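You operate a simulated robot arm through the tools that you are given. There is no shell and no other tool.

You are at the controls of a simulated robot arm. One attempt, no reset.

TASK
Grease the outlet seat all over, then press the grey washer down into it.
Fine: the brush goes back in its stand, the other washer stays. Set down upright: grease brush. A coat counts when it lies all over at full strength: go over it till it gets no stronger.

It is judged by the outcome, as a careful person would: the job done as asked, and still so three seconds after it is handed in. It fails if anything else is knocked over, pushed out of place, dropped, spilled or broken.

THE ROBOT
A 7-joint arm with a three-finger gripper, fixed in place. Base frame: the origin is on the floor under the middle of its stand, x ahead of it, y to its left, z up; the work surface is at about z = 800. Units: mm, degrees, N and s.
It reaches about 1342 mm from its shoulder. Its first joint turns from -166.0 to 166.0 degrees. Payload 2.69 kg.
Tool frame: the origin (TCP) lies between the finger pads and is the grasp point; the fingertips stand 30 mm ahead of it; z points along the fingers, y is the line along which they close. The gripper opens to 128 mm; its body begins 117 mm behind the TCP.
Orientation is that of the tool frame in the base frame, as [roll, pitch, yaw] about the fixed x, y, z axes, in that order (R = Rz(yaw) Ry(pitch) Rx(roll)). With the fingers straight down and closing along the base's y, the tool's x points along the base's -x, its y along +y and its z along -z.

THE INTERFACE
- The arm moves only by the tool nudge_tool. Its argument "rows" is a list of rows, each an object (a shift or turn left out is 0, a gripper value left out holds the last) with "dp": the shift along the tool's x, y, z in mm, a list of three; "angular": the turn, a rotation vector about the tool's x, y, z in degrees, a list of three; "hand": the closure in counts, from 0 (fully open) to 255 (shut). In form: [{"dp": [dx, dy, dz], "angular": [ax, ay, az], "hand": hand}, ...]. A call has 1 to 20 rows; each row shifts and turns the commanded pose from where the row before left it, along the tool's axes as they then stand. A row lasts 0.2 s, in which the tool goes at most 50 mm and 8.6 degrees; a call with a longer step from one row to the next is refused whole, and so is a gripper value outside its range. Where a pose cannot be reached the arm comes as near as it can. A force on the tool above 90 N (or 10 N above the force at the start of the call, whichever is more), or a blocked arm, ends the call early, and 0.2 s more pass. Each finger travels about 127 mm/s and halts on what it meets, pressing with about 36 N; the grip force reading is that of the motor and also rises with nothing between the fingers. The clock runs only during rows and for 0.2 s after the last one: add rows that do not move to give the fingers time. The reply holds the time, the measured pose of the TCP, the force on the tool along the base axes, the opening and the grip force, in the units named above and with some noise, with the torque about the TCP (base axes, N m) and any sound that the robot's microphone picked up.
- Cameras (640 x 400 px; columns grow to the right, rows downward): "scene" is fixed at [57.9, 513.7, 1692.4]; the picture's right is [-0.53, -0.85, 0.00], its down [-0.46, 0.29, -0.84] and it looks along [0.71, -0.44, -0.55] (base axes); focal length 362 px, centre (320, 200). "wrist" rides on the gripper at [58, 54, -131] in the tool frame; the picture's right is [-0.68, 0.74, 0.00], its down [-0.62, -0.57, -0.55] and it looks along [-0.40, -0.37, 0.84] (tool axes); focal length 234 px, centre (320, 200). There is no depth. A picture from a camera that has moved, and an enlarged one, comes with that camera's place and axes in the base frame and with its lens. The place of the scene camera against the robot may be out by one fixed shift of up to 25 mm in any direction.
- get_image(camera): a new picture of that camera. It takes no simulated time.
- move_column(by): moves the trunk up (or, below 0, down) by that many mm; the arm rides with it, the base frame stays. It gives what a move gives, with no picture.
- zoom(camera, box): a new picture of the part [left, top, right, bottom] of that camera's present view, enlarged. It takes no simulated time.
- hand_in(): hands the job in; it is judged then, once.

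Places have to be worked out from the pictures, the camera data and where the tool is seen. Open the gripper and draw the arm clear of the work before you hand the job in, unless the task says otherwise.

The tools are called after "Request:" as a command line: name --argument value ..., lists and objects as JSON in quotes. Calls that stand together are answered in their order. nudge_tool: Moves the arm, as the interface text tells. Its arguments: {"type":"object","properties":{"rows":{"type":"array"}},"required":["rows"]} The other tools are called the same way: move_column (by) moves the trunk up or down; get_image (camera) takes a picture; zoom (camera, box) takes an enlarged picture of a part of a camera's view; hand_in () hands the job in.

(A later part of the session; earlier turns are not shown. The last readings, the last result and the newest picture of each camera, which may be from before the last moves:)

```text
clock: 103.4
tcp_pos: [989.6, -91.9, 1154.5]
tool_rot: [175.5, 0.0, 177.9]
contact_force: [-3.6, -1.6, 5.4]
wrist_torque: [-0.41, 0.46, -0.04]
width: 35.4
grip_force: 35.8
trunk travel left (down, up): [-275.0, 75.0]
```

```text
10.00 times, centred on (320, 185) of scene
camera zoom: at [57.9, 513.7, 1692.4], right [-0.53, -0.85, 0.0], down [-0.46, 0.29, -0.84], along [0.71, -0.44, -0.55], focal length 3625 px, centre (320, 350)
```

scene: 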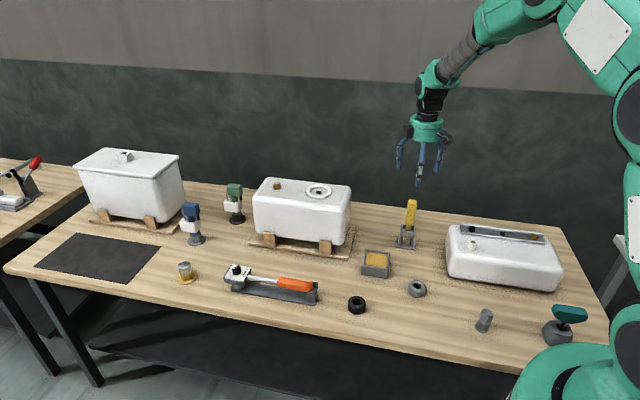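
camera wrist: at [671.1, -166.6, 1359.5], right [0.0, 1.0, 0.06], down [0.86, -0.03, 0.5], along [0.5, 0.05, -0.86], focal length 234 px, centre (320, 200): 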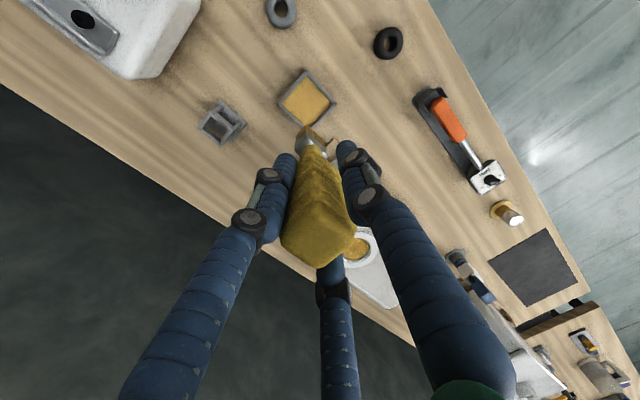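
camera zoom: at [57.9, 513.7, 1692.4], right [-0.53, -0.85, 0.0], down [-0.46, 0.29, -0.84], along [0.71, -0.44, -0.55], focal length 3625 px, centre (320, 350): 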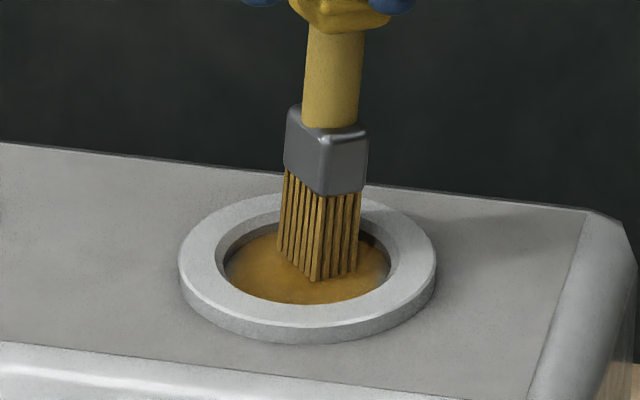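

I stroke along the wall at the -e2 patch, reaching 1.5 mm further out.

Request:
nudge_tool --rows '[{"dp": [-1.101, -1.014, -0.08]}, {"dp": [1.727, -1.865, -0.147]}, {"dp": [-1.727, 1.865, 0.147]}, {"dp": [-1.727, 1.865, 0.147]}, {"dp": [-1.727, 1.865, 0.147]}, {"dp": [0, 0, 0]}]'

Request:
zoom --camera "wrist" --box '[250, 40, 350, 140]'

Request:
zoom --camera "scene" --box '[280, 110, 360, 210]'

```text
clock: 104.8
tcp_pos: [993.2, -89.1, 1153.8]
tool_rot: [175.5, 0.1, 177.9]
contact_force: [-3.8, -4.4, 4.3]
wrist_torque: [-0.54, 0.37, -0.08]
width: 35.3
grip_force: 36.1
trunk travel left (down, up): [-275.0, 75.0]
```

```text
4.00 times, centred on (300, 90) of wrist
camera zoom: at [937.7, -43.8, 1288.6], right [0.7, 0.71, 0.06], down [0.59, -0.63, 0.5], along [0.39, -0.32, -0.86], focal length 937 px, centre (400, 640)
```

zoom: 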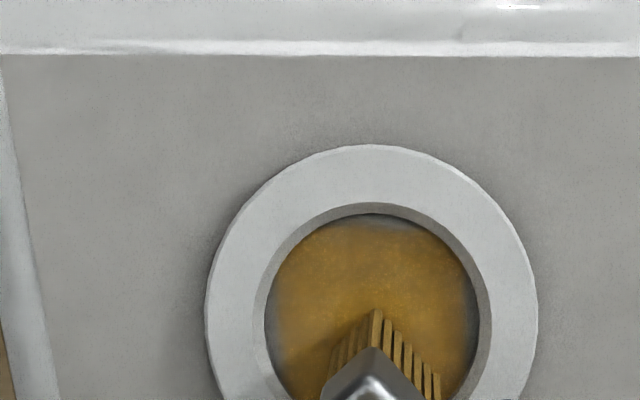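

```text
4.00 times, centred on (320, 160) of scene
camera zoom: at [57.9, 513.7, 1692.4], right [-0.53, -0.85, 0.0], down [-0.46, 0.29, -0.84], along [0.71, -0.44, -0.55], focal length 1450 px, centre (320, 360)
```

zoom: 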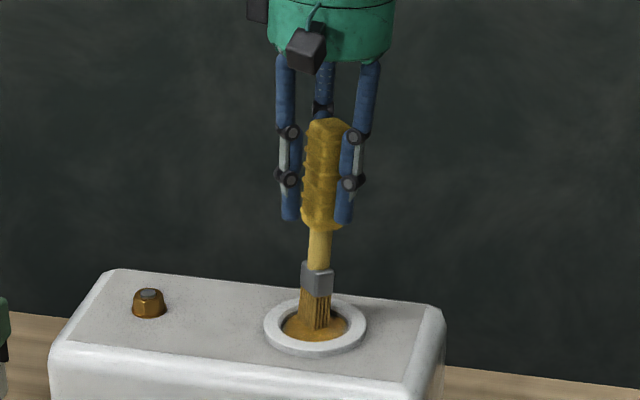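

I lift and shift aside again to inspect the whole seat and the brush's lean.

Request:
nudge_tool --rows '[{"dp": [0, 0.785, -9.97]}, {"dp": [0, 1.57, -19.94]}, {"dp": [0, 1.57, -19.94]}, {"dp": [-14.0, -14.0, -1.1]}, {"dp": [-14.0, -14.0, -1.1]}, {"dp": [0, 0, 0]}]'

Request:
zoom --camera "wrist" --box '[270, 50, 340, 140]'

Request:
zoom --camera "scene" --box '[306, 182, 334, 202]'

Request:
zoom --camera "scene" --box '[280, 90, 360, 210]'

```text
clock: 106.2
tcp_pos: [1021.7, -118.2, 1205.1]
tool_rot: [175.5, 0.1, 177.8]
contact_force: [0.1, 0.4, -2.0]
wrist_torque: [0.03, -0.01, 0.04]
width: 35.5
grip_force: 35.8
trunk travel left (down, up): [-275.0, 75.0]
```

```text
4.44 times, centred on (305, 95) of wrist
camera zoom: at [965.3, -73.1, 1338.8], right [0.7, 0.71, 0.06], down [0.59, -0.63, 0.5], along [0.39, -0.32, -0.86], focal length 1041 px, centre (387, 667)
```

zoom: 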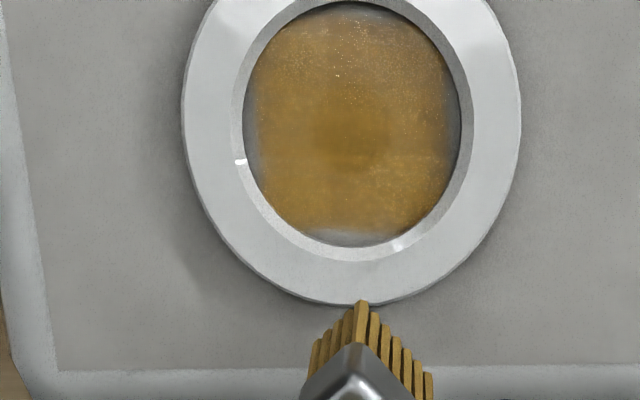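

```text
16.00 times, centred on (320, 192) of scene
camera zoom: at [57.9, 513.7, 1692.4], right [-0.53, -0.85, 0.0], down [-0.46, 0.29, -0.84], along [0.71, -0.44, -0.55], focal length 5800 px, centre (320, 328)
```

zoom: 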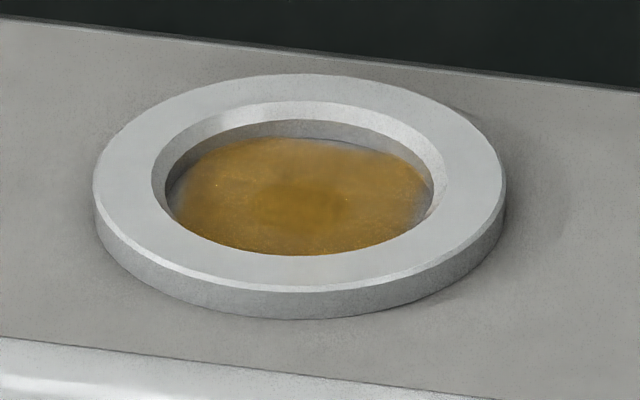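

```text
3.33 times, centred on (320, 150) of scene
camera zoom: at [57.9, 513.7, 1692.4], right [-0.53, -0.85, 0.0], down [-0.46, 0.29, -0.84], along [0.71, -0.44, -0.55], focal length 1208 px, centre (320, 367)
```

zoom: 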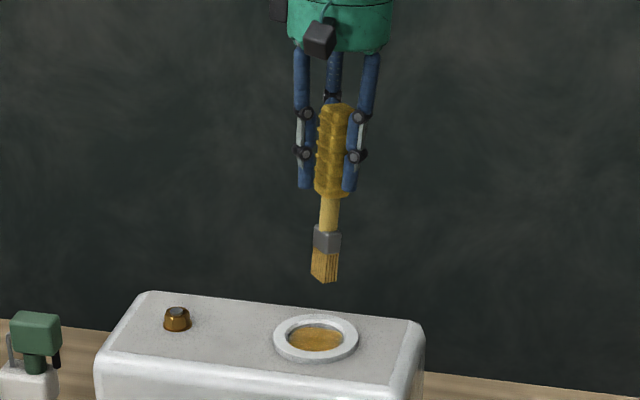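

The bare strips have dead straight edges parallel to the cistern, unchanged after bristles rubbed right there, so the coat field itself seems to end there. I zoom in hard as a baseline for judging whether the coat still gets stronger.

Request:
zoom --camera "wrist" --box '[290, 46, 326, 110]'

Request:
zoom --camera "wrist" --box '[290, 90, 326, 110]'

```text
6.25 times, centred on (308, 78) of wrist
camera zoom: at [965.3, -73.1, 1338.8], right [0.7, 0.71, 0.06], down [0.59, -0.63, 0.5], along [0.39, -0.32, -0.86], focal length 1464 px, centre (395, 962)
```

zoom: 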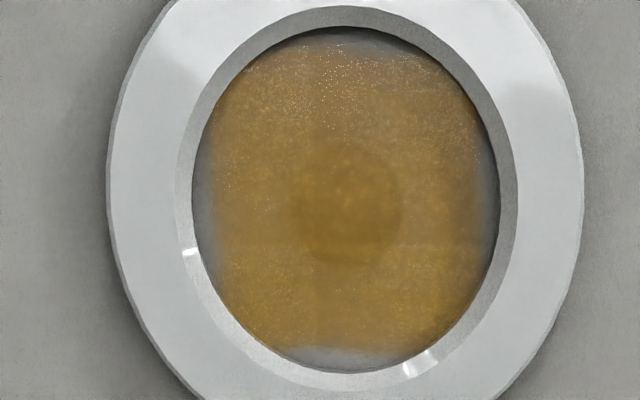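

```text
16.00 times, centred on (308, 100) of wrist
camera zoom: at [965.3, -73.1, 1338.8], right [0.7, 0.71, 0.06], down [0.59, -0.63, 0.5], along [0.39, -0.32, -0.86], focal length 3747 px, centre (512, 1800)
```

zoom: 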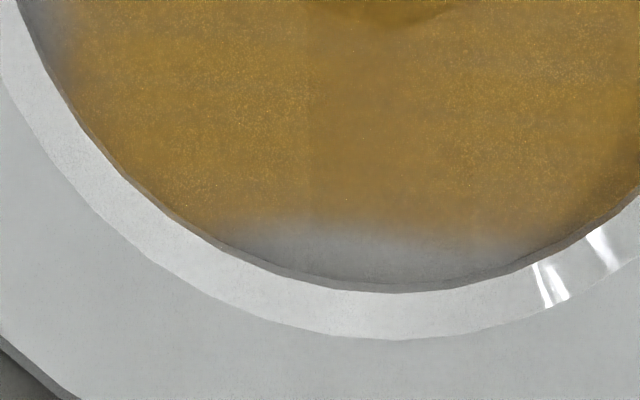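

The coat looks even, ending in a straight soft edge (a square field inside the round floor). The brush has shifted in the grip so that it now leans about 4° the other way; I bring the tool back to vertical and turn it to the stand's orientation for a final all-over pass.

Request:
nudge_tool --rows '[{"angular": [2.25, 0, 0]}, {"angular": [2.25, 0, 0]}, {"angular": [0, 0, -7.5]}, {"angular": [0, 0, -7.5]}, {"angular": [0, 0, -7.5]}, {"angular": [0, 0, -7.5]}, {"angular": [0, 0, -7.5]}, {"angular": [0, 0, -7.5]}, {"dp": [0, 0, 0]}]'

Request:
zoom --camera "scene" --box '[280, 90, 360, 210]'

Request:
zoom --camera "wrist" --box '[260, 50, 360, 150]'

```text
clock: 108.2
tcp_pos: [1020.1, -118.4, 1202.4]
tool_rot: [-179.9, 0.0, -137.2]
contact_force: [-0.7, 1.0, -1.1]
wrist_torque: [0.04, -0.05, 0.0]
width: 35.1
grip_force: 35.8
trunk travel left (down, up): [-275.0, 75.0]
```

```text
3.33 times, centred on (320, 150) of scene
camera zoom: at [57.9, 513.7, 1692.4], right [-0.53, -0.85, 0.0], down [-0.46, 0.29, -0.84], along [0.71, -0.44, -0.55], focal length 1208 px, centre (320, 367)
```

zoom: 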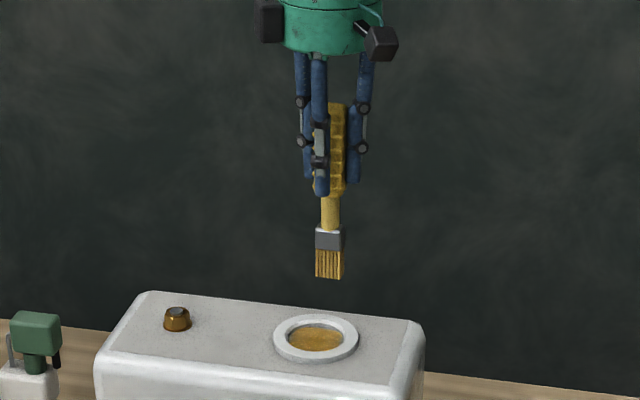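

```text
4.00 times, centred on (310, 100) of wrist
camera zoom: at [942.4, -118.8, 1334.2], right [0.0, 1.0, 0.0], down [0.84, 0.0, 0.55], along [0.55, 0.0, -0.84], focal length 937 px, centre (360, 600)
```

zoom: 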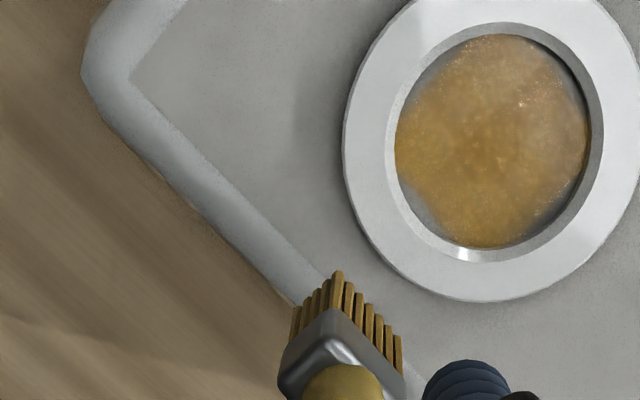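

The brush is back within about 1° of its original lie in the hand, aligned with the tool. I bring it over the seat for a final all-over pass.

Request:
nudge_tool --rows '[{"dp": [1.0, 30.2, 0]}, {"dp": [1.0, 30.2, 0]}, {"dp": [10, 0, 0]}, {"dp": [0, 0, 20]}, {"dp": [0, 0, 20]}, {"dp": [0, 0, 0]}]'

Request:
zoom --camera "scene" --box '[300, 165, 340, 205]'

Request:
zoom --camera "wrist" --box '[260, 60, 360, 160]'

```text
clock: 109.6
tcp_pos: [970.8, -82.9, 1163.5]
tool_rot: [-180.0, 0.1, -137.2]
contact_force: [-0.5, 0.4, -1.4]
wrist_torque: [0.01, 0.03, 0.0]
width: 35.2
grip_force: 36.1
trunk travel left (down, up): [-275.0, 75.0]
```

```text
10.00 times, centred on (320, 185) of scene
camera zoom: at [57.9, 513.7, 1692.4], right [-0.53, -0.85, 0.0], down [-0.46, 0.29, -0.84], along [0.71, -0.44, -0.55], focal length 3625 px, centre (320, 350)
```

zoom: 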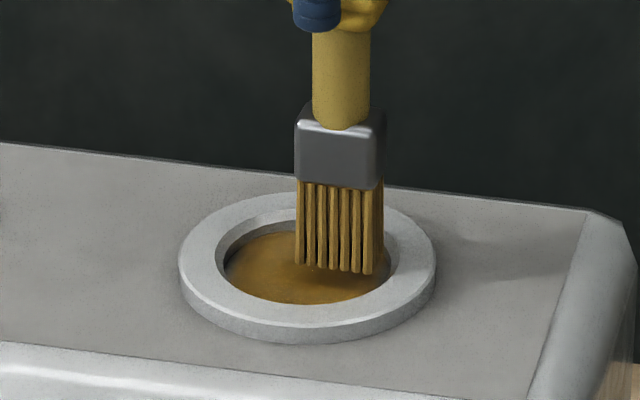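

```text
4.00 times, centred on (310, 110) of wrist
camera zoom: at [891.8, -83.0, 1294.2], right [0.0, 1.0, 0.0], down [0.84, 0.0, 0.55], along [0.55, 0.0, -0.84], focal length 937 px, centre (360, 560)
```

zoom: 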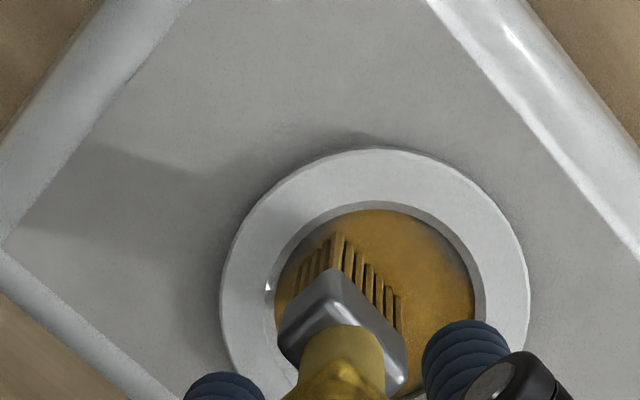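

Well inside the recess. Down to light contact again.

Request:
nudge_tool --rows '[{"dp": [0, 0, 6]}, {"dp": [0, 0, 1.5]}, {"dp": [0, 0, 1]}, {"dp": [0, 0, 0]}]'

```text
clock: 110.6
tcp_pos: [971.4, -81.3, 1153.8]
tool_rot: [180.0, 0.1, -137.2]
contact_force: [-0.4, 0.4, -1.8]
wrist_torque: [0.03, 0.0, 0.01]
width: 35.3
grip_force: 36.0
trunk travel left (down, up): [-275.0, 75.0]
```

Not yet touching at z≈1155; 0.7 mm steps further.

Request:
nudge_tool --rows '[{"dp": [0, 0, 0.7]}, {"dp": [0, 0, 0.7]}, {"dp": [0, 0, 0]}]'

```text
clock: 111.4
tcp_pos: [971.1, -81.8, 1153.2]
tool_rot: [180.0, 0.0, -137.2]
contact_force: [0.0, 0.4, -1.3]
wrist_torque: [0.02, 0.01, -0.01]
width: 35.2
grip_force: 36.2
trunk travel left (down, up): [-275.0, 75.0]
```

Request:
nudge_tool --rows '[{"dp": [0, 0, 0.7]}, {"dp": [0, 0, 0.7]}, {"dp": [0, 0, 0]}]'

```text
clock: 112.2
tcp_pos: [972.2, -82.0, 1154.0]
tool_rot: [180.0, 0.0, -137.1]
contact_force: [-1.6, 0.0, 4.6]
wrist_torque: [-0.08, 0.11, -0.01]
width: 35.4
grip_force: 36.0
trunk travel left (down, up): [-275.0, 75.0]
```

Contact at about 6 N. I run an even loop over the whole field with the tool vertical.

Request:
nudge_tool --rows '[{"dp": [-0.5, 3.5, 0]}, {"dp": [-0.5, 3.5, 0]}, {"dp": [-2, 3, 0]}, {"dp": [-2, 3, 0]}, {"dp": [-2.5, 1, 0]}, {"dp": [-2.5, 1, 0]}, {"dp": [-2.5, -1, 0]}, {"dp": [-2.5, -1, 0]}, {"dp": [-2, -3, 0]}, {"dp": [-2, -3, 0]}, {"dp": [-0.5, -3.5, 0]}, {"dp": [-0.5, -3.5, 0]}, {"dp": [0.5, -3.5, 0]}, {"dp": [0.5, -3.5, 0]}, {"dp": [2, -3, 0]}, {"dp": [2, -3, 0]}, {"dp": [2.5, -1, 0]}, {"dp": [2.5, -1, 0]}, {"dp": [0, 0, 0]}]'

Request:
zoom --camera "wrist" --box '[260, 60, 360, 160]'

Request:
zoom --camera "scene" --box '[300, 165, 340, 205]'

```text
clock: 116.2
tcp_pos: [988.8, -85.5, 1153.0]
tool_rot: [-180.0, 0.0, -137.2]
contact_force: [1.7, 3.1, 4.7]
wrist_torque: [0.19, -0.27, 0.03]
width: 35.2
grip_force: 36.3
trunk travel left (down, up): [-275.0, 75.0]
```

```text
4.00 times, centred on (310, 110) of wrist
camera zoom: at [909.9, -86.7, 1283.9], right [0.0, 1.0, 0.0], down [0.84, 0.0, 0.55], along [0.55, 0.0, -0.84], focal length 937 px, centre (360, 560)
```

zoom: 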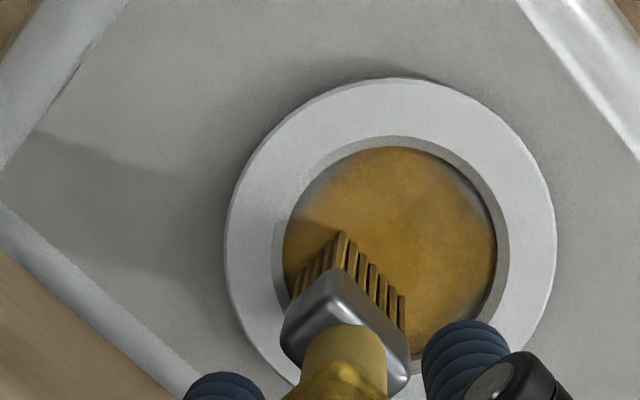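

```text
10.00 times, centred on (320, 185) of scene
camera zoom: at [57.9, 513.7, 1692.4], right [-0.53, -0.85, 0.0], down [-0.46, 0.29, -0.84], along [0.71, -0.44, -0.55], focal length 3625 px, centre (320, 350)
```

zoom: 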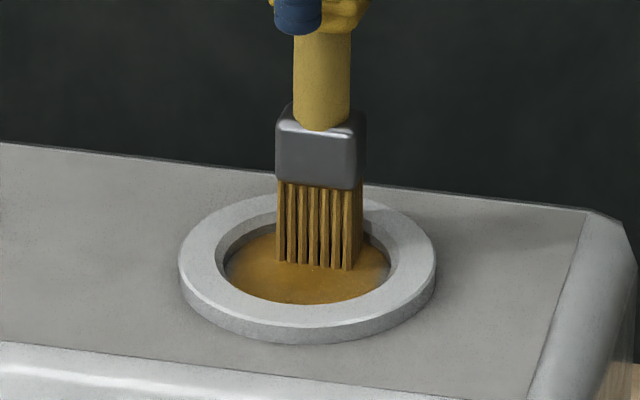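

Steady contact. I complete the loop and go across the middle both ways.

Request:
nudge_tool --rows '[{"dp": [0, -2, 0]}, {"dp": [2.5, 2, 0]}, {"dp": [2.5, 2, 0]}, {"dp": [2, 3, 0]}, {"dp": [2, 3, 0]}, {"dp": [0.5, 3.5, 0]}, {"dp": [0.5, 3.5, 0]}, {"dp": [-3.33, 0, 0]}, {"dp": [-3.33, 0, 0]}, {"dp": [-3.33, 0, 0]}, {"dp": [-3.33, 0, 0]}, {"dp": [-3.33, 0, 0]}, {"dp": [-3.33, 0, 0]}, {"dp": [3.33, 2, 0]}, {"dp": [3.33, 2, 0]}, {"dp": [3.33, 2, 0]}, {"dp": [0, -4, 0]}, {"dp": [0, -4, 0]}, {"dp": [0, -4, 0]}, {"dp": [0, 0, 0]}]'

```text
clock: 120.4
tcp_pos: [982.6, -80.2, 1152.6]
tool_rot: [179.9, -0.1, -137.2]
contact_force: [-3.1, 4.1, 6.3]
wrist_torque: [0.44, 0.42, -0.01]
width: 35.1
grip_force: 35.9
trunk travel left (down, up): [-275.0, 75.0]
```

I lift off and shift aside to compare the coat with the previous look.

Request:
nudge_tool --rows '[{"dp": [0, 0, -10]}, {"dp": [0, 0, -20]}, {"dp": [0, 0, -20]}, {"dp": [-14.7, -13.6, 0]}, {"dp": [-14.7, -13.6, 0]}, {"dp": [0, 0, 0]}]'

Request:
zoom --camera "wrist" --box '[285, 50, 355, 130]'

Request:
zoom --camera "scene" --box '[306, 182, 334, 202]'

Request:
zoom --camera "scene" --box '[280, 90, 360, 210]'

```text
clock: 121.8
tcp_pos: [1023.4, -80.1, 1202.2]
tool_rot: [-179.9, 0.0, -137.3]
contact_force: [1.1, 0.4, -1.7]
wrist_torque: [0.01, -0.02, 0.01]
width: 35.4
grip_force: 36.1
trunk travel left (down, up): [-275.0, 75.0]
```

```text
5.00 times, centred on (320, 90) of wrist
camera zoom: at [944.5, -80.2, 1333.3], right [0.0, 1.0, 0.0], down [0.84, 0.0, 0.55], along [0.55, 0.0, -0.84], focal length 1171 px, centre (320, 750)
```

zoom: 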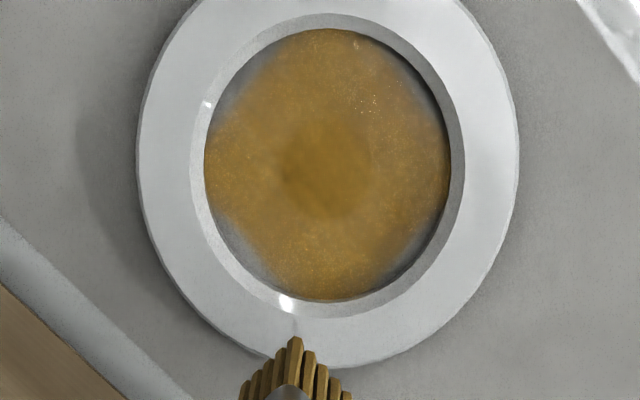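

```text
16.00 times, centred on (320, 192) of scene
camera zoom: at [57.9, 513.7, 1692.4], right [-0.53, -0.85, 0.0], down [-0.46, 0.29, -0.84], along [0.71, -0.44, -0.55], focal length 5800 px, centre (320, 328)
```

zoom: 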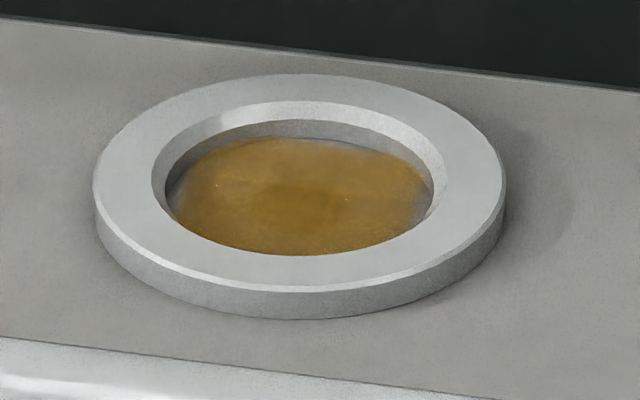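

```text
3.33 times, centred on (320, 150) of scene
camera zoom: at [57.9, 513.7, 1692.4], right [-0.53, -0.85, 0.0], down [-0.46, 0.29, -0.84], along [0.71, -0.44, -0.55], focal length 1208 px, centre (320, 367)
```

zoom: 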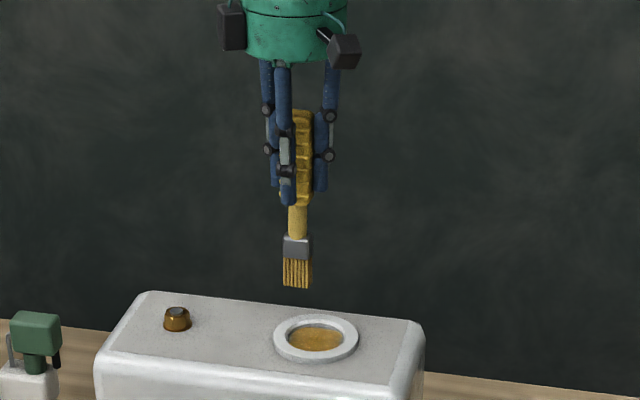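

The seat's look has not changed through the last full pass, so the coat is at full strength. Next the brush goes back: I take the same wrist crop as right after the first lift, to compare how the brush lies in the hand.

Request:
zoom --camera "wrist" --box '[275, 60, 365, 160]'

Request:
get_image --camera "wrist"

```text
4.00 times, centred on (320, 110) of wrist
camera zoom: at [944.5, -80.2, 1333.3], right [0.0, 1.0, 0.0], down [0.84, 0.0, 0.55], along [0.55, 0.0, -0.84], focal length 937 px, centre (320, 560)
```

zoom: 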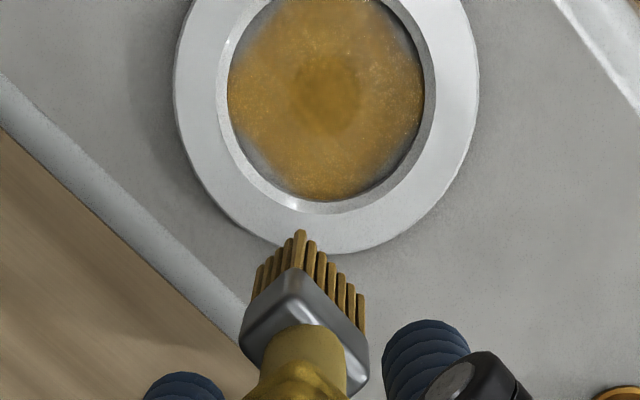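

```text
taken
camera wrist: at [944.5, -80.2, 1333.3], right [0.0, 1.0, 0.0], down [0.84, 0.0, 0.55], along [0.55, 0.0, -0.84], focal length 234 px, centre (320, 200)
```

wrist: 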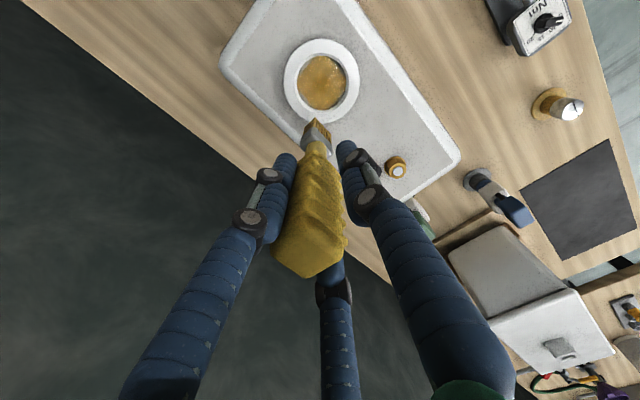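

The bristle tips sit in the wrist view just where they did at the start, with the handle leaning roughly 1.5°. I raise, turn 3° back to the stand's yaw, travel high to above the stand, and correct the lean there.

Request:
nudge_tool --rows '[{"dp": [0, 0, -22.5]}, {"angular": [0, 0, -3]}, {"dp": [44.34, -1.22, 0]}, {"dp": [44.34, -1.22, 0]}, {"dp": [44.34, -1.22, 0]}, {"dp": [44.34, -1.22, 0]}, {"dp": [44.34, -1.22, 0]}, {"dp": [44.34, -1.22, 0]}, {"dp": [44.34, -1.22, 0]}, {"dp": [44.34, -1.22, 0]}, {"dp": [0, 0, 0]}, {"angular": [0.32, 1.47, 0]}, {"dp": [0, 0, 0]}]'

Request:
zoom --camera "scene" --box '[365, 80, 455, 260]'

Request:
zoom --camera "wrist" --box '[275, 60, 365, 160]'

```text
clock: 124.6
tcp_pos: [782.2, -338.7, 1224.4]
tool_rot: [-179.7, -1.5, -134.2]
contact_force: [0.3, 0.4, -1.3]
wrist_torque: [0.02, 0.01, 0.02]
width: 35.7
grip_force: 35.5
trunk travel left (down, up): [-275.0, 75.0]
```

```text
2.22 times, centred on (410, 170) of scene
camera zoom: at [57.9, 513.7, 1692.4], right [-0.53, -0.85, 0.0], down [-0.46, 0.29, -0.84], along [0.71, -0.44, -0.55], focal length 806 px, centre (120, 267)
```

zoom: 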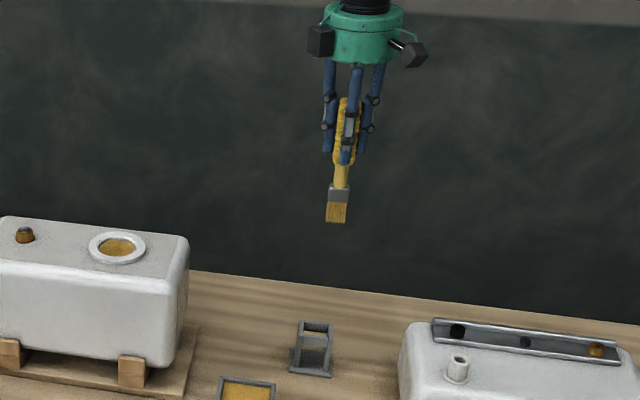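

```text
4.00 times, centred on (320, 110) of wrist
camera zoom: at [705.5, -341.3, 1356.7], right [-0.06, 1.0, -0.02], down [0.84, 0.06, 0.54], along [0.54, 0.01, -0.84], focal length 937 px, centre (320, 560)
```

zoom: 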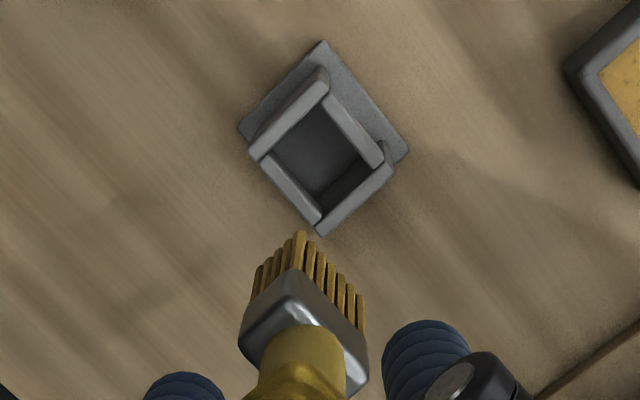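

Comparing with the first-lift pictures, that lean correction was not needed (the brush was already within about 1° of its original lie). I undo it, return to the exact xy of the first lift (P0), and lower to the height where I can compare the pictures one to one.

Request:
nudge_tool --rows '[{"angular": [-0.32, -1.47, 0]}, {"dp": [3.76, -0.87, 0]}, {"dp": [0, 0, 40]}, {"dp": [0, 0, 40]}, {"dp": [0, 0, 40]}, {"dp": [0, 0, 37]}, {"dp": [0, 0, 0]}]'

Request:
zoom --camera "scene" --box '[370, 130, 460, 260]'

Request:
zoom --camera "wrist" --box '[275, 60, 365, 160]'

Request:
get_image --camera "wrist"

Request:
zoom --camera "scene" --box '[395, 160, 435, 240]'

```text
clock: 126.2
tcp_pos: [782.2, -344.3, 1068.0]
tool_rot: [-179.9, 0.0, -134.2]
contact_force: [-0.3, 0.4, -1.6]
wrist_torque: [0.03, 0.07, 0.03]
width: 35.5
grip_force: 36.2
trunk travel left (down, up): [-275.0, 75.0]
```

```text
3.08 times, centred on (415, 195) of scene
camera zoom: at [57.9, 513.7, 1692.4], right [-0.53, -0.85, 0.0], down [-0.46, 0.29, -0.84], along [0.71, -0.44, -0.55], focal length 1115 px, centre (28, 215)
```

zoom: 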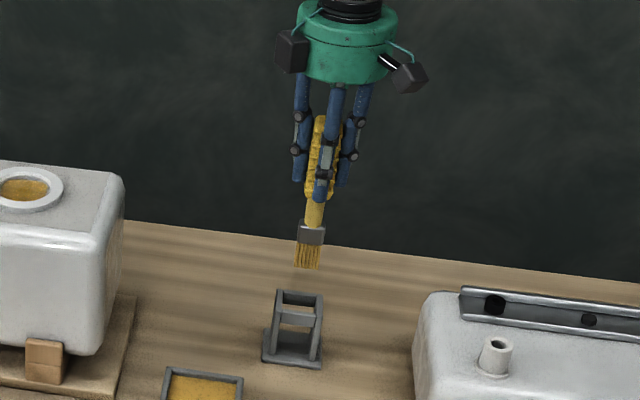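

```text
4.00 times, centred on (320, 110) of wrist
camera zoom: at [703.4, -348.6, 1199.5], right [-0.06, 1.0, 0.0], down [0.83, 0.05, 0.55], along [0.55, 0.03, -0.84], focal length 937 px, centre (320, 560)
```

zoom: 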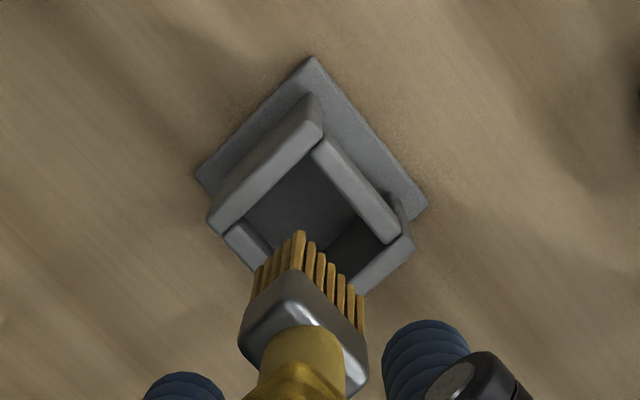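

```text
taken
camera wrist: at [703.4, -348.6, 1199.5], right [-0.06, 1.0, 0.0], down [0.83, 0.05, 0.55], along [0.55, 0.03, -0.84], focal length 234 px, centre (320, 200)
```

wrist: 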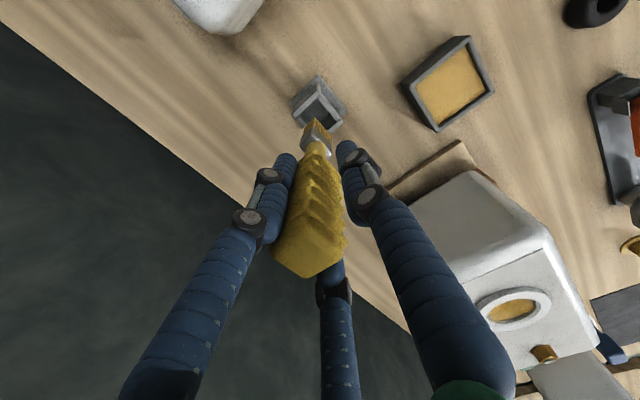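

```text
5.00 times, centred on (415, 200) of scene
camera zoom: at [57.9, 513.7, 1692.4], right [-0.53, -0.85, 0.0], down [-0.46, 0.29, -0.84], along [0.71, -0.44, -0.55], focal length 1812 px, centre (-155, 200)
```

zoom: 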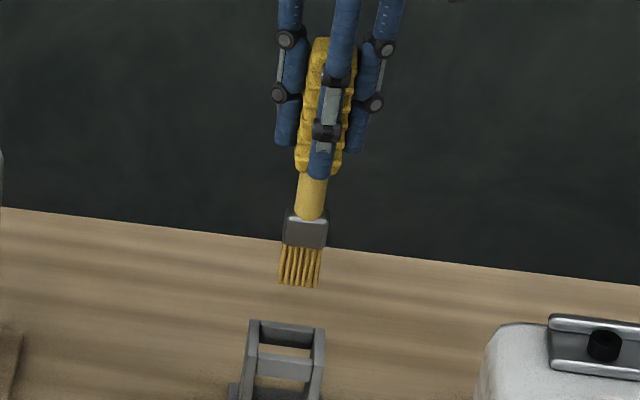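

Tip positions in both views match those at the first lift to within a pixel or two (the brush sits a few mm higher in the hand). I lower to just above the stand's top and check again.

Request:
nudge_tool --rows '[{"dp": [0, 0, 14]}, {"dp": [0, 0, 14]}, {"dp": [0, 0, 0]}]'

Request:
zoom --camera "scene" --box '[390, 190, 430, 255]'

Request:
zoom --camera "wrist" --box '[285, 70, 355, 140]'

```text
clock: 127.0
tcp_pos: [780.9, -343.9, 1041.0]
tool_rot: [180.0, -0.1, -134.2]
contact_force: [-0.4, 0.2, -1.7]
wrist_torque: [0.0, -0.01, 0.03]
width: 35.4
grip_force: 35.7
trunk travel left (down, up): [-275.0, 75.0]
```

```text
6.15 times, centred on (410, 222) of scene
camera zoom: at [57.9, 513.7, 1692.4], right [-0.53, -0.85, 0.0], down [-0.46, 0.29, -0.84], along [0.71, -0.44, -0.55], focal length 2231 px, centre (-234, 62)
```

zoom: 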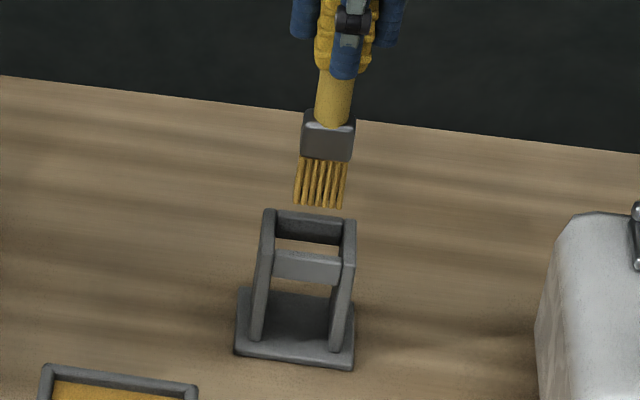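

```text
5.71 times, centred on (320, 105) of wrist
camera zoom: at [702.5, -348.8, 1171.5], right [-0.06, 1.0, 0.0], down [0.83, 0.05, 0.55], along [0.55, 0.03, -0.84], focal length 1338 px, centre (320, 743)
```

zoom: 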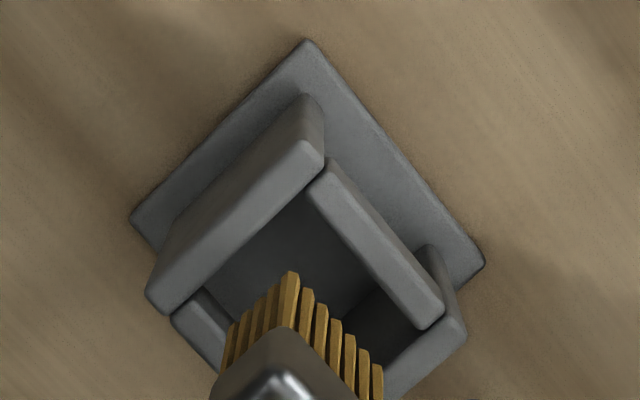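

Projecting the tips straight down in the scene view, they land on the same pixels they occupied in the stand at the start (275–325). I lower slowly in 5–6 mm steps, watching for any contact.

Request:
nudge_tool --rows '[{"dp": [0, 0, 6]}, {"dp": [0, 0, 6]}, {"dp": [0, 0, 6]}, {"dp": [0, 0, 0]}]'

Request:
zoom --camera "scene" --box '[390, 190, 430, 255]'

Request:
zoom --camera "wrist" --box '[285, 70, 355, 140]'

```text
clock: 128.0
tcp_pos: [780.7, -343.7, 1021.5]
tool_rot: [180.0, 0.0, -134.2]
contact_force: [0.6, -0.2, -0.5]
wrist_torque: [-0.03, 0.02, -0.01]
width: 35.1
grip_force: 35.8
trunk travel left (down, up): [-275.0, 75.0]
```

```text
6.15 times, centred on (410, 222) of scene
camera zoom: at [57.9, 513.7, 1692.4], right [-0.53, -0.85, 0.0], down [-0.46, 0.29, -0.84], along [0.71, -0.44, -0.55], focal length 2231 px, centre (-234, 62)
```

zoom: 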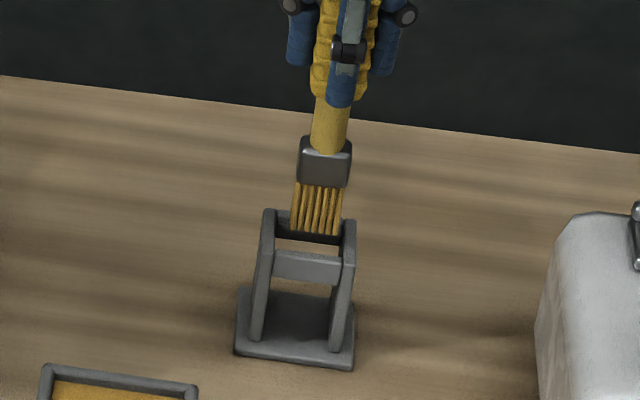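

```text
5.71 times, centred on (320, 105) of wrist
camera zoom: at [702.0, -348.6, 1153.0], right [-0.06, 1.0, 0.0], down [0.83, 0.05, 0.55], along [0.55, 0.03, -0.84], focal length 1338 px, centre (320, 743)
```

zoom: 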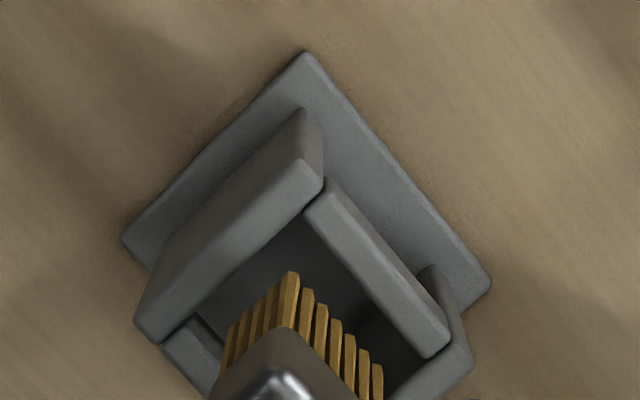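

No contact, and the wrist view shows the bristles inside the opening with 5–10 mm all round. I continue down.

Request:
nudge_tool --rows '[{"dp": [0, 0, 6]}, {"dp": [0, 0, 6]}, {"dp": [0, 0, 6]}, {"dp": [0, 0, 6]}, {"dp": [0, 0, 0]}]'

Request:
zoom --camera "scene" --box '[390, 190, 430, 255]'

Request:
zoom --camera "wrist" --box '[285, 70, 355, 140]'

```text
clock: 129.2
tcp_pos: [780.3, -344.0, 995.9]
tool_rot: [-180.0, 0.1, -134.2]
contact_force: [-0.4, -0.3, -1.2]
wrist_torque: [0.03, 0.03, 0.04]
width: 35.5
grip_force: 35.9
trunk travel left (down, up): [-275.0, 75.0]
```

```text
6.15 times, centred on (410, 222) of scene
camera zoom: at [57.9, 513.7, 1692.4], right [-0.53, -0.85, 0.0], down [-0.46, 0.29, -0.84], along [0.71, -0.44, -0.55], focal length 2231 px, centre (-234, 62)
```

zoom: 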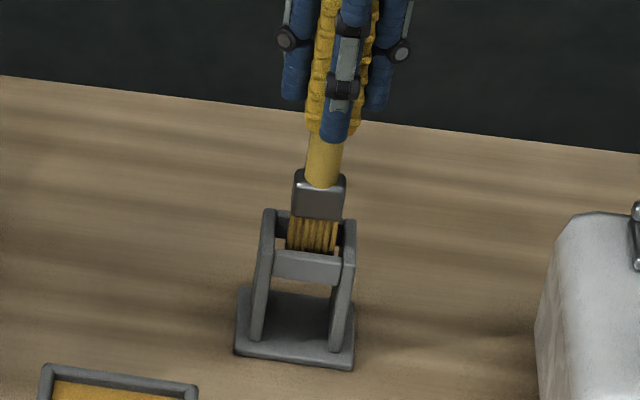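

```text
5.71 times, centred on (320, 105) of wrist
camera zoom: at [701.9, -348.5, 1128.7], right [-0.06, 1.0, 0.0], down [0.83, 0.05, 0.55], along [0.55, 0.03, -0.84], focal length 1338 px, centre (320, 743)
```

zoom: 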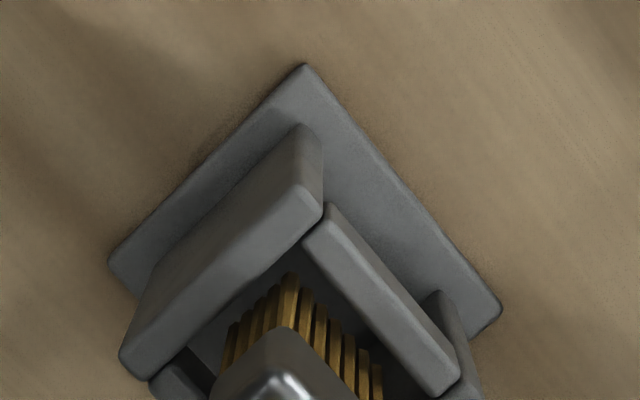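

The bristles pass behind the front bar cleanly, no contact. Continuing down 24 mm so the ferrule enters.

Request:
nudge_tool --rows '[{"dp": [0, 0, 6]}, {"dp": [0, 0, 6]}, {"dp": [0, 0, 6]}, {"dp": [0, 0, 6]}, {"dp": [0, 0, 0]}]'

Request:
zoom --camera "scene" --box '[390, 190, 430, 255]'

Request:
zoom --camera "wrist" --box '[285, 70, 355, 140]'

```text
clock: 130.4
tcp_pos: [779.3, -343.7, 973.4]
tool_rot: [-179.9, 0.0, -134.2]
contact_force: [-0.6, 0.1, -2.4]
wrist_torque: [0.0, 0.0, -0.01]
width: 35.3
grip_force: 35.6
trunk travel left (down, up): [-275.0, 75.0]
```

```text
6.15 times, centred on (410, 222) of scene
camera zoom: at [57.9, 513.7, 1692.4], right [-0.53, -0.85, 0.0], down [-0.46, 0.29, -0.84], along [0.71, -0.44, -0.55], focal length 2231 px, centre (-234, 62)
```

zoom: 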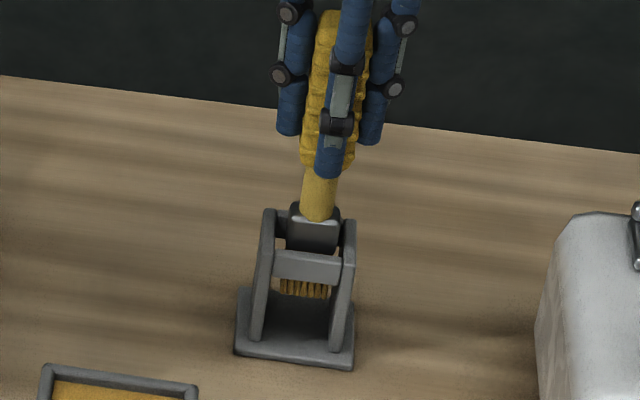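

```text
5.71 times, centred on (320, 105) of wrist
camera zoom: at [701.8, -348.6, 1104.1], right [-0.06, 1.0, 0.0], down [0.83, 0.05, 0.55], along [0.55, 0.03, -0.84], focal length 1338 px, centre (320, 743)
```

zoom: 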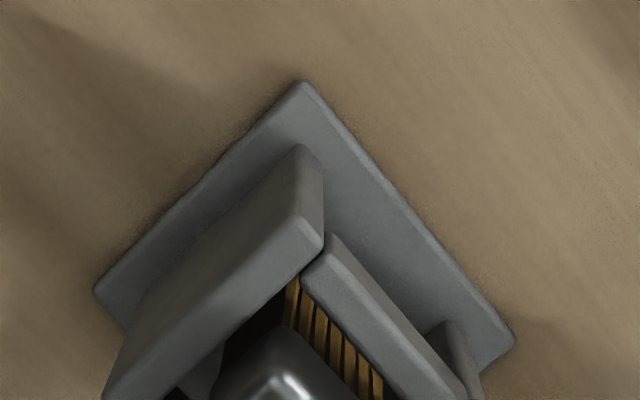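

The ferrule is between the posts, still no contact. I lower to 952, then feel for the bottom.

Request:
nudge_tool --rows '[{"dp": [0, 0, 6]}, {"dp": [0, 0, 6]}, {"dp": [0, 0, 5]}, {"dp": [0, 0, 5]}, {"dp": [0, 0, 0]}]'

Request:
zoom --camera "scene" --box '[380, 190, 440, 255]'

```text
clock: 131.6
tcp_pos: [779.7, -343.1, 952.3]
tool_rot: [-180.0, -0.1, -134.2]
contact_force: [0.1, -0.3, -2.3]
wrist_torque: [0.01, -0.01, 0.01]
width: 35.5
grip_force: 35.5
trunk travel left (down, up): [-275.0, 75.0]
```

```text
6.15 times, centred on (410, 222) of scene
camera zoom: at [57.9, 513.7, 1692.4], right [-0.53, -0.85, 0.0], down [-0.46, 0.29, -0.84], along [0.71, -0.44, -0.55], focal length 2231 px, centre (-234, 62)
```

zoom: 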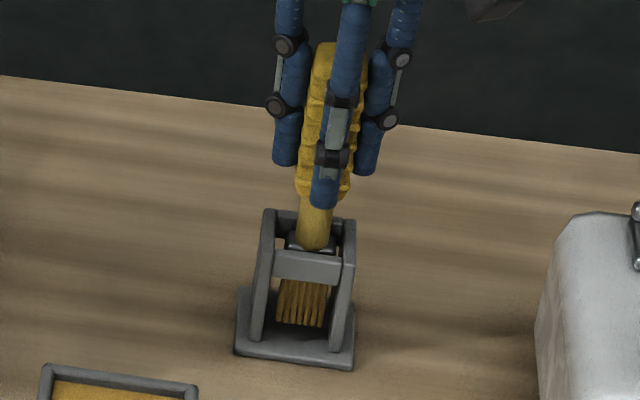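

About 5 mm remain to the original resting height. I lower in 1.5 mm steps.

Request:
nudge_tool --rows '[{"dp": [0, 0, 1.5]}, {"dp": [0, 0, 1.5]}, {"dp": [0, 0, 1.5]}, {"dp": [0, 0, 0]}]'

```text
clock: 132.6
tcp_pos: [779.1, -343.2, 947.3]
tool_rot: [-180.0, -0.1, -134.3]
contact_force: [0.0, 0.5, -1.6]
wrist_torque: [0.01, -0.01, 0.01]
width: 35.3
grip_force: 35.9
trunk travel left (down, up): [-275.0, 75.0]
```

Request:
nudge_tool --rows '[{"dp": [0, 0, 1]}, {"dp": [0, 0, 1]}, {"dp": [0, 0, 0]}]'

Request:
zoom --camera "scene" --box '[380, 190, 440, 255]'

```text
clock: 133.4
tcp_pos: [779.5, -343.1, 944.7]
tool_rot: [180.0, 0.0, -134.2]
contact_force: [0.0, 0.1, -1.5]
wrist_torque: [-0.02, -0.01, 0.03]
width: 35.4
grip_force: 36.3
trunk travel left (down, up): [-275.0, 75.0]
```

```text
6.15 times, centred on (410, 222) of scene
camera zoom: at [57.9, 513.7, 1692.4], right [-0.53, -0.85, 0.0], down [-0.46, 0.29, -0.84], along [0.71, -0.44, -0.55], focal length 2231 px, centre (-234, 62)
```

zoom: 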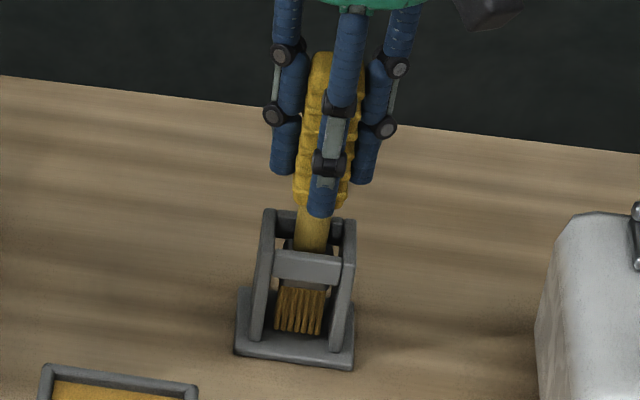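

Bristles are at their original picture position (bottom at y≈334); still no reaction. Two more small steps to feel the base.

Request:
nudge_tool --rows '[{"dp": [0, 0, 0.8]}, {"dp": [0, 0, 0.8]}, {"dp": [0, 0, 0]}]'

```text
clock: 134.2
tcp_pos: [780.1, -342.9, 943.5]
tool_rot: [-179.9, 0.0, -134.2]
contact_force: [-0.1, 0.9, 0.1]
wrist_torque: [0.12, 0.04, -0.02]
width: 35.4
grip_force: 36.3
trunk travel left (down, up): [-275.0, 75.0]
```

Light touch on the base (about 1.5 N). I open the fingers gradually.

Request:
nudge_tool --rows '[{"hand": 180}, {"hand": 160}, {"hand": 120}, {"hand": 60}, {"hand": 0}, {"dp": [0, 0, 0]}, {"dp": [0, 0, 0]}, {"dp": [0, 0, 0]}]'

Request:
zoom --camera "scene" --box '[370, 170, 450, 255]'

Request:
get_image --camera "wrist"

```text
clock: 136.0
tcp_pos: [780.0, -342.7, 943.2]
tool_rot: [179.9, -0.2, -134.2]
contact_force: [0.1, 0.1, 0.5]
wrist_torque: [-0.03, 0.0, 0.02]
width: 128.2
grip_force: 0.0
trunk travel left (down, up): [-275.0, 75.0]
```

```text
4.71 times, centred on (410, 212) of scene
camera zoom: at [57.9, 513.7, 1692.4], right [-0.53, -0.85, 0.0], down [-0.46, 0.29, -0.84], along [0.71, -0.44, -0.55], focal length 1706 px, centre (-104, 141)
```

zoom: 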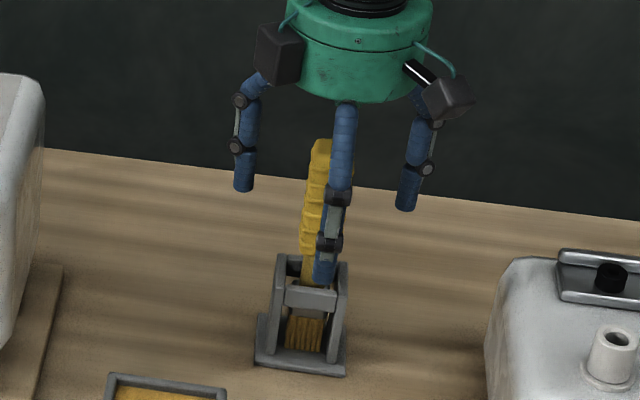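

```text
taken
camera wrist: at [701.5, -348.4, 1074.5], right [-0.06, 1.0, 0.0], down [0.83, 0.05, 0.55], along [0.55, 0.03, -0.84], focal length 234 px, centre (320, 200)
```

wrist: 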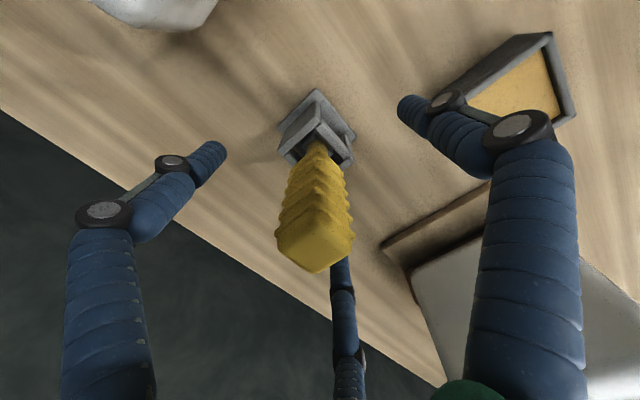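

The brush stands upright in its stand and the fingers are clear. I rise straight up and check.

Request:
nudge_tool --rows '[{"dp": [0, 0, -15]}, {"dp": [0, 0, -35]}, {"dp": [0, 0, -45]}, {"dp": [0, 0, -45]}, {"dp": [0, 0, -45]}, {"dp": [0, 0, 0]}]'

Request:
zoom --camera "scene" --box '[380, 190, 440, 255]'

Request:
get_image --camera "wrist"

```text
clock: 137.4
tcp_pos: [778.8, -343.1, 1128.5]
tool_rot: [-180.0, 0.0, -134.2]
contact_force: [0.0, -0.1, 0.7]
wrist_torque: [-0.04, -0.04, 0.05]
width: 128.1
grip_force: 0.0
trunk travel left (down, up): [-275.0, 75.0]
```

```text
6.15 times, centred on (410, 222) of scene
camera zoom: at [57.9, 513.7, 1692.4], right [-0.53, -0.85, 0.0], down [-0.46, 0.29, -0.84], along [0.71, -0.44, -0.55], focal length 2231 px, centre (-234, 62)
```

zoom: 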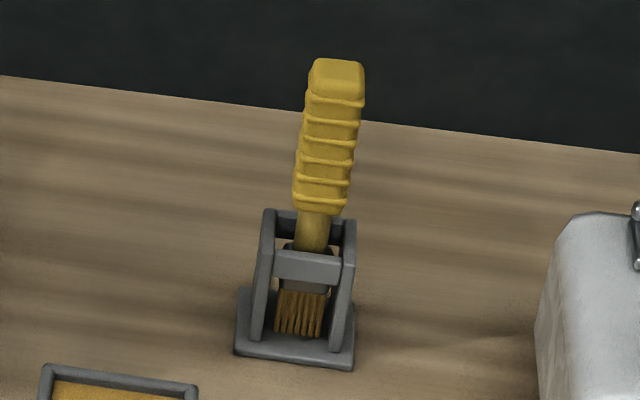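

```text
taken
camera wrist: at [699.9, -347.8, 1259.5], right [-0.06, 1.0, 0.0], down [0.83, 0.05, 0.55], along [0.55, 0.03, -0.84], focal length 234 px, centre (320, 200)
```

wrist: 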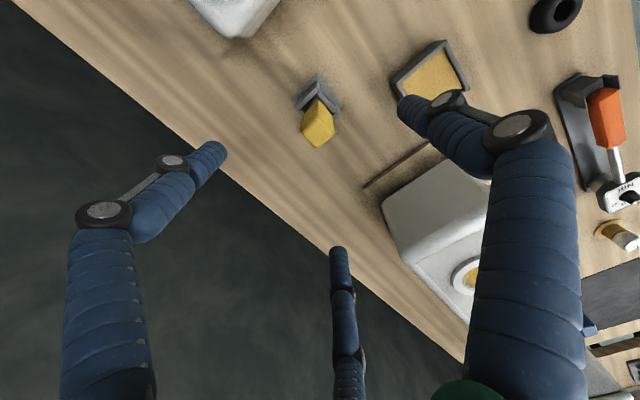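

The brush stands just as at the start. Now the washer: I turn the tool back to yaw 0 so no finger points at the nearby tank, half-close the fingers, and move over the grey washer near (584, -203).

Request:
nudge_tool --rows '[{"angular": [0, 0, 7.633], "hand": 80}, {"angular": [0, 0, 7.633]}, {"angular": [0, 0, 7.633]}, {"angular": [0, 0, 7.633]}, {"angular": [0, 0, 7.633]}, {"angular": [0, 0, 7.633]}, {"dp": [32.5, 23.35, 15]}, {"dp": [32.5, 23.35, 15]}, {"dp": [32.5, 23.35, 15]}, {"dp": [32.5, 23.35, 15]}, {"dp": [32.5, 23.35, 15]}, {"dp": [32.5, 23.35, 15]}, {"dp": [0, 0, 0]}]'

Request:
get_image --camera "wrist"

Request:
get_image --camera "scene"

```text
clock: 140.2
tcp_pos: [584.9, -202.4, 1038.0]
tool_rot: [180.0, -0.1, 180.0]
contact_force: [0.5, 1.5, 0.0]
wrist_torque: [-0.03, -0.06, 0.02]
width: 87.8
grip_force: 0.0
trunk travel left (down, up): [-275.0, 75.0]
```

```text
taken
camera wrist: at [527.2, -148.5, 1170.1], right [0.68, 0.74, 0.0], down [0.62, -0.57, 0.55], along [0.4, -0.37, -0.84], focal length 234 px, centre (320, 200)
```

wrist: 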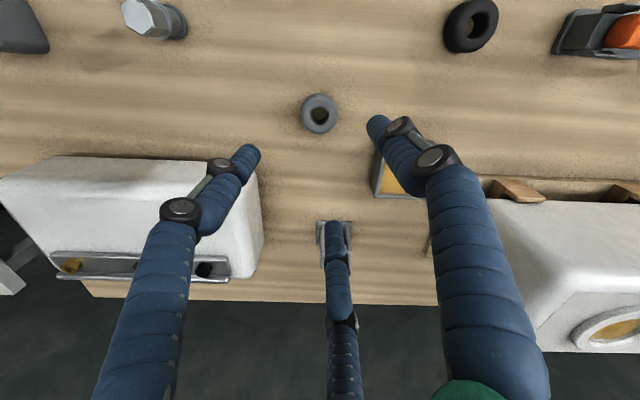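

```text
taken
```

scene: 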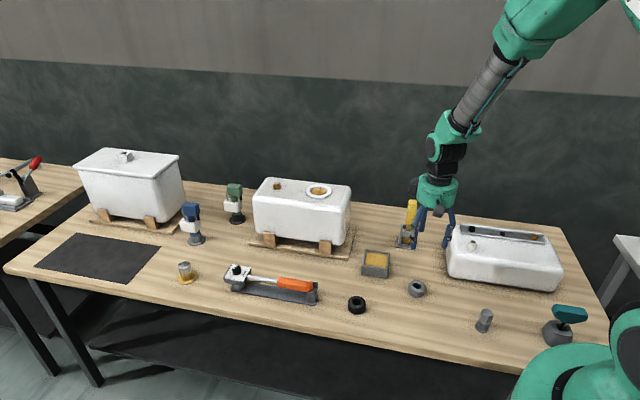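

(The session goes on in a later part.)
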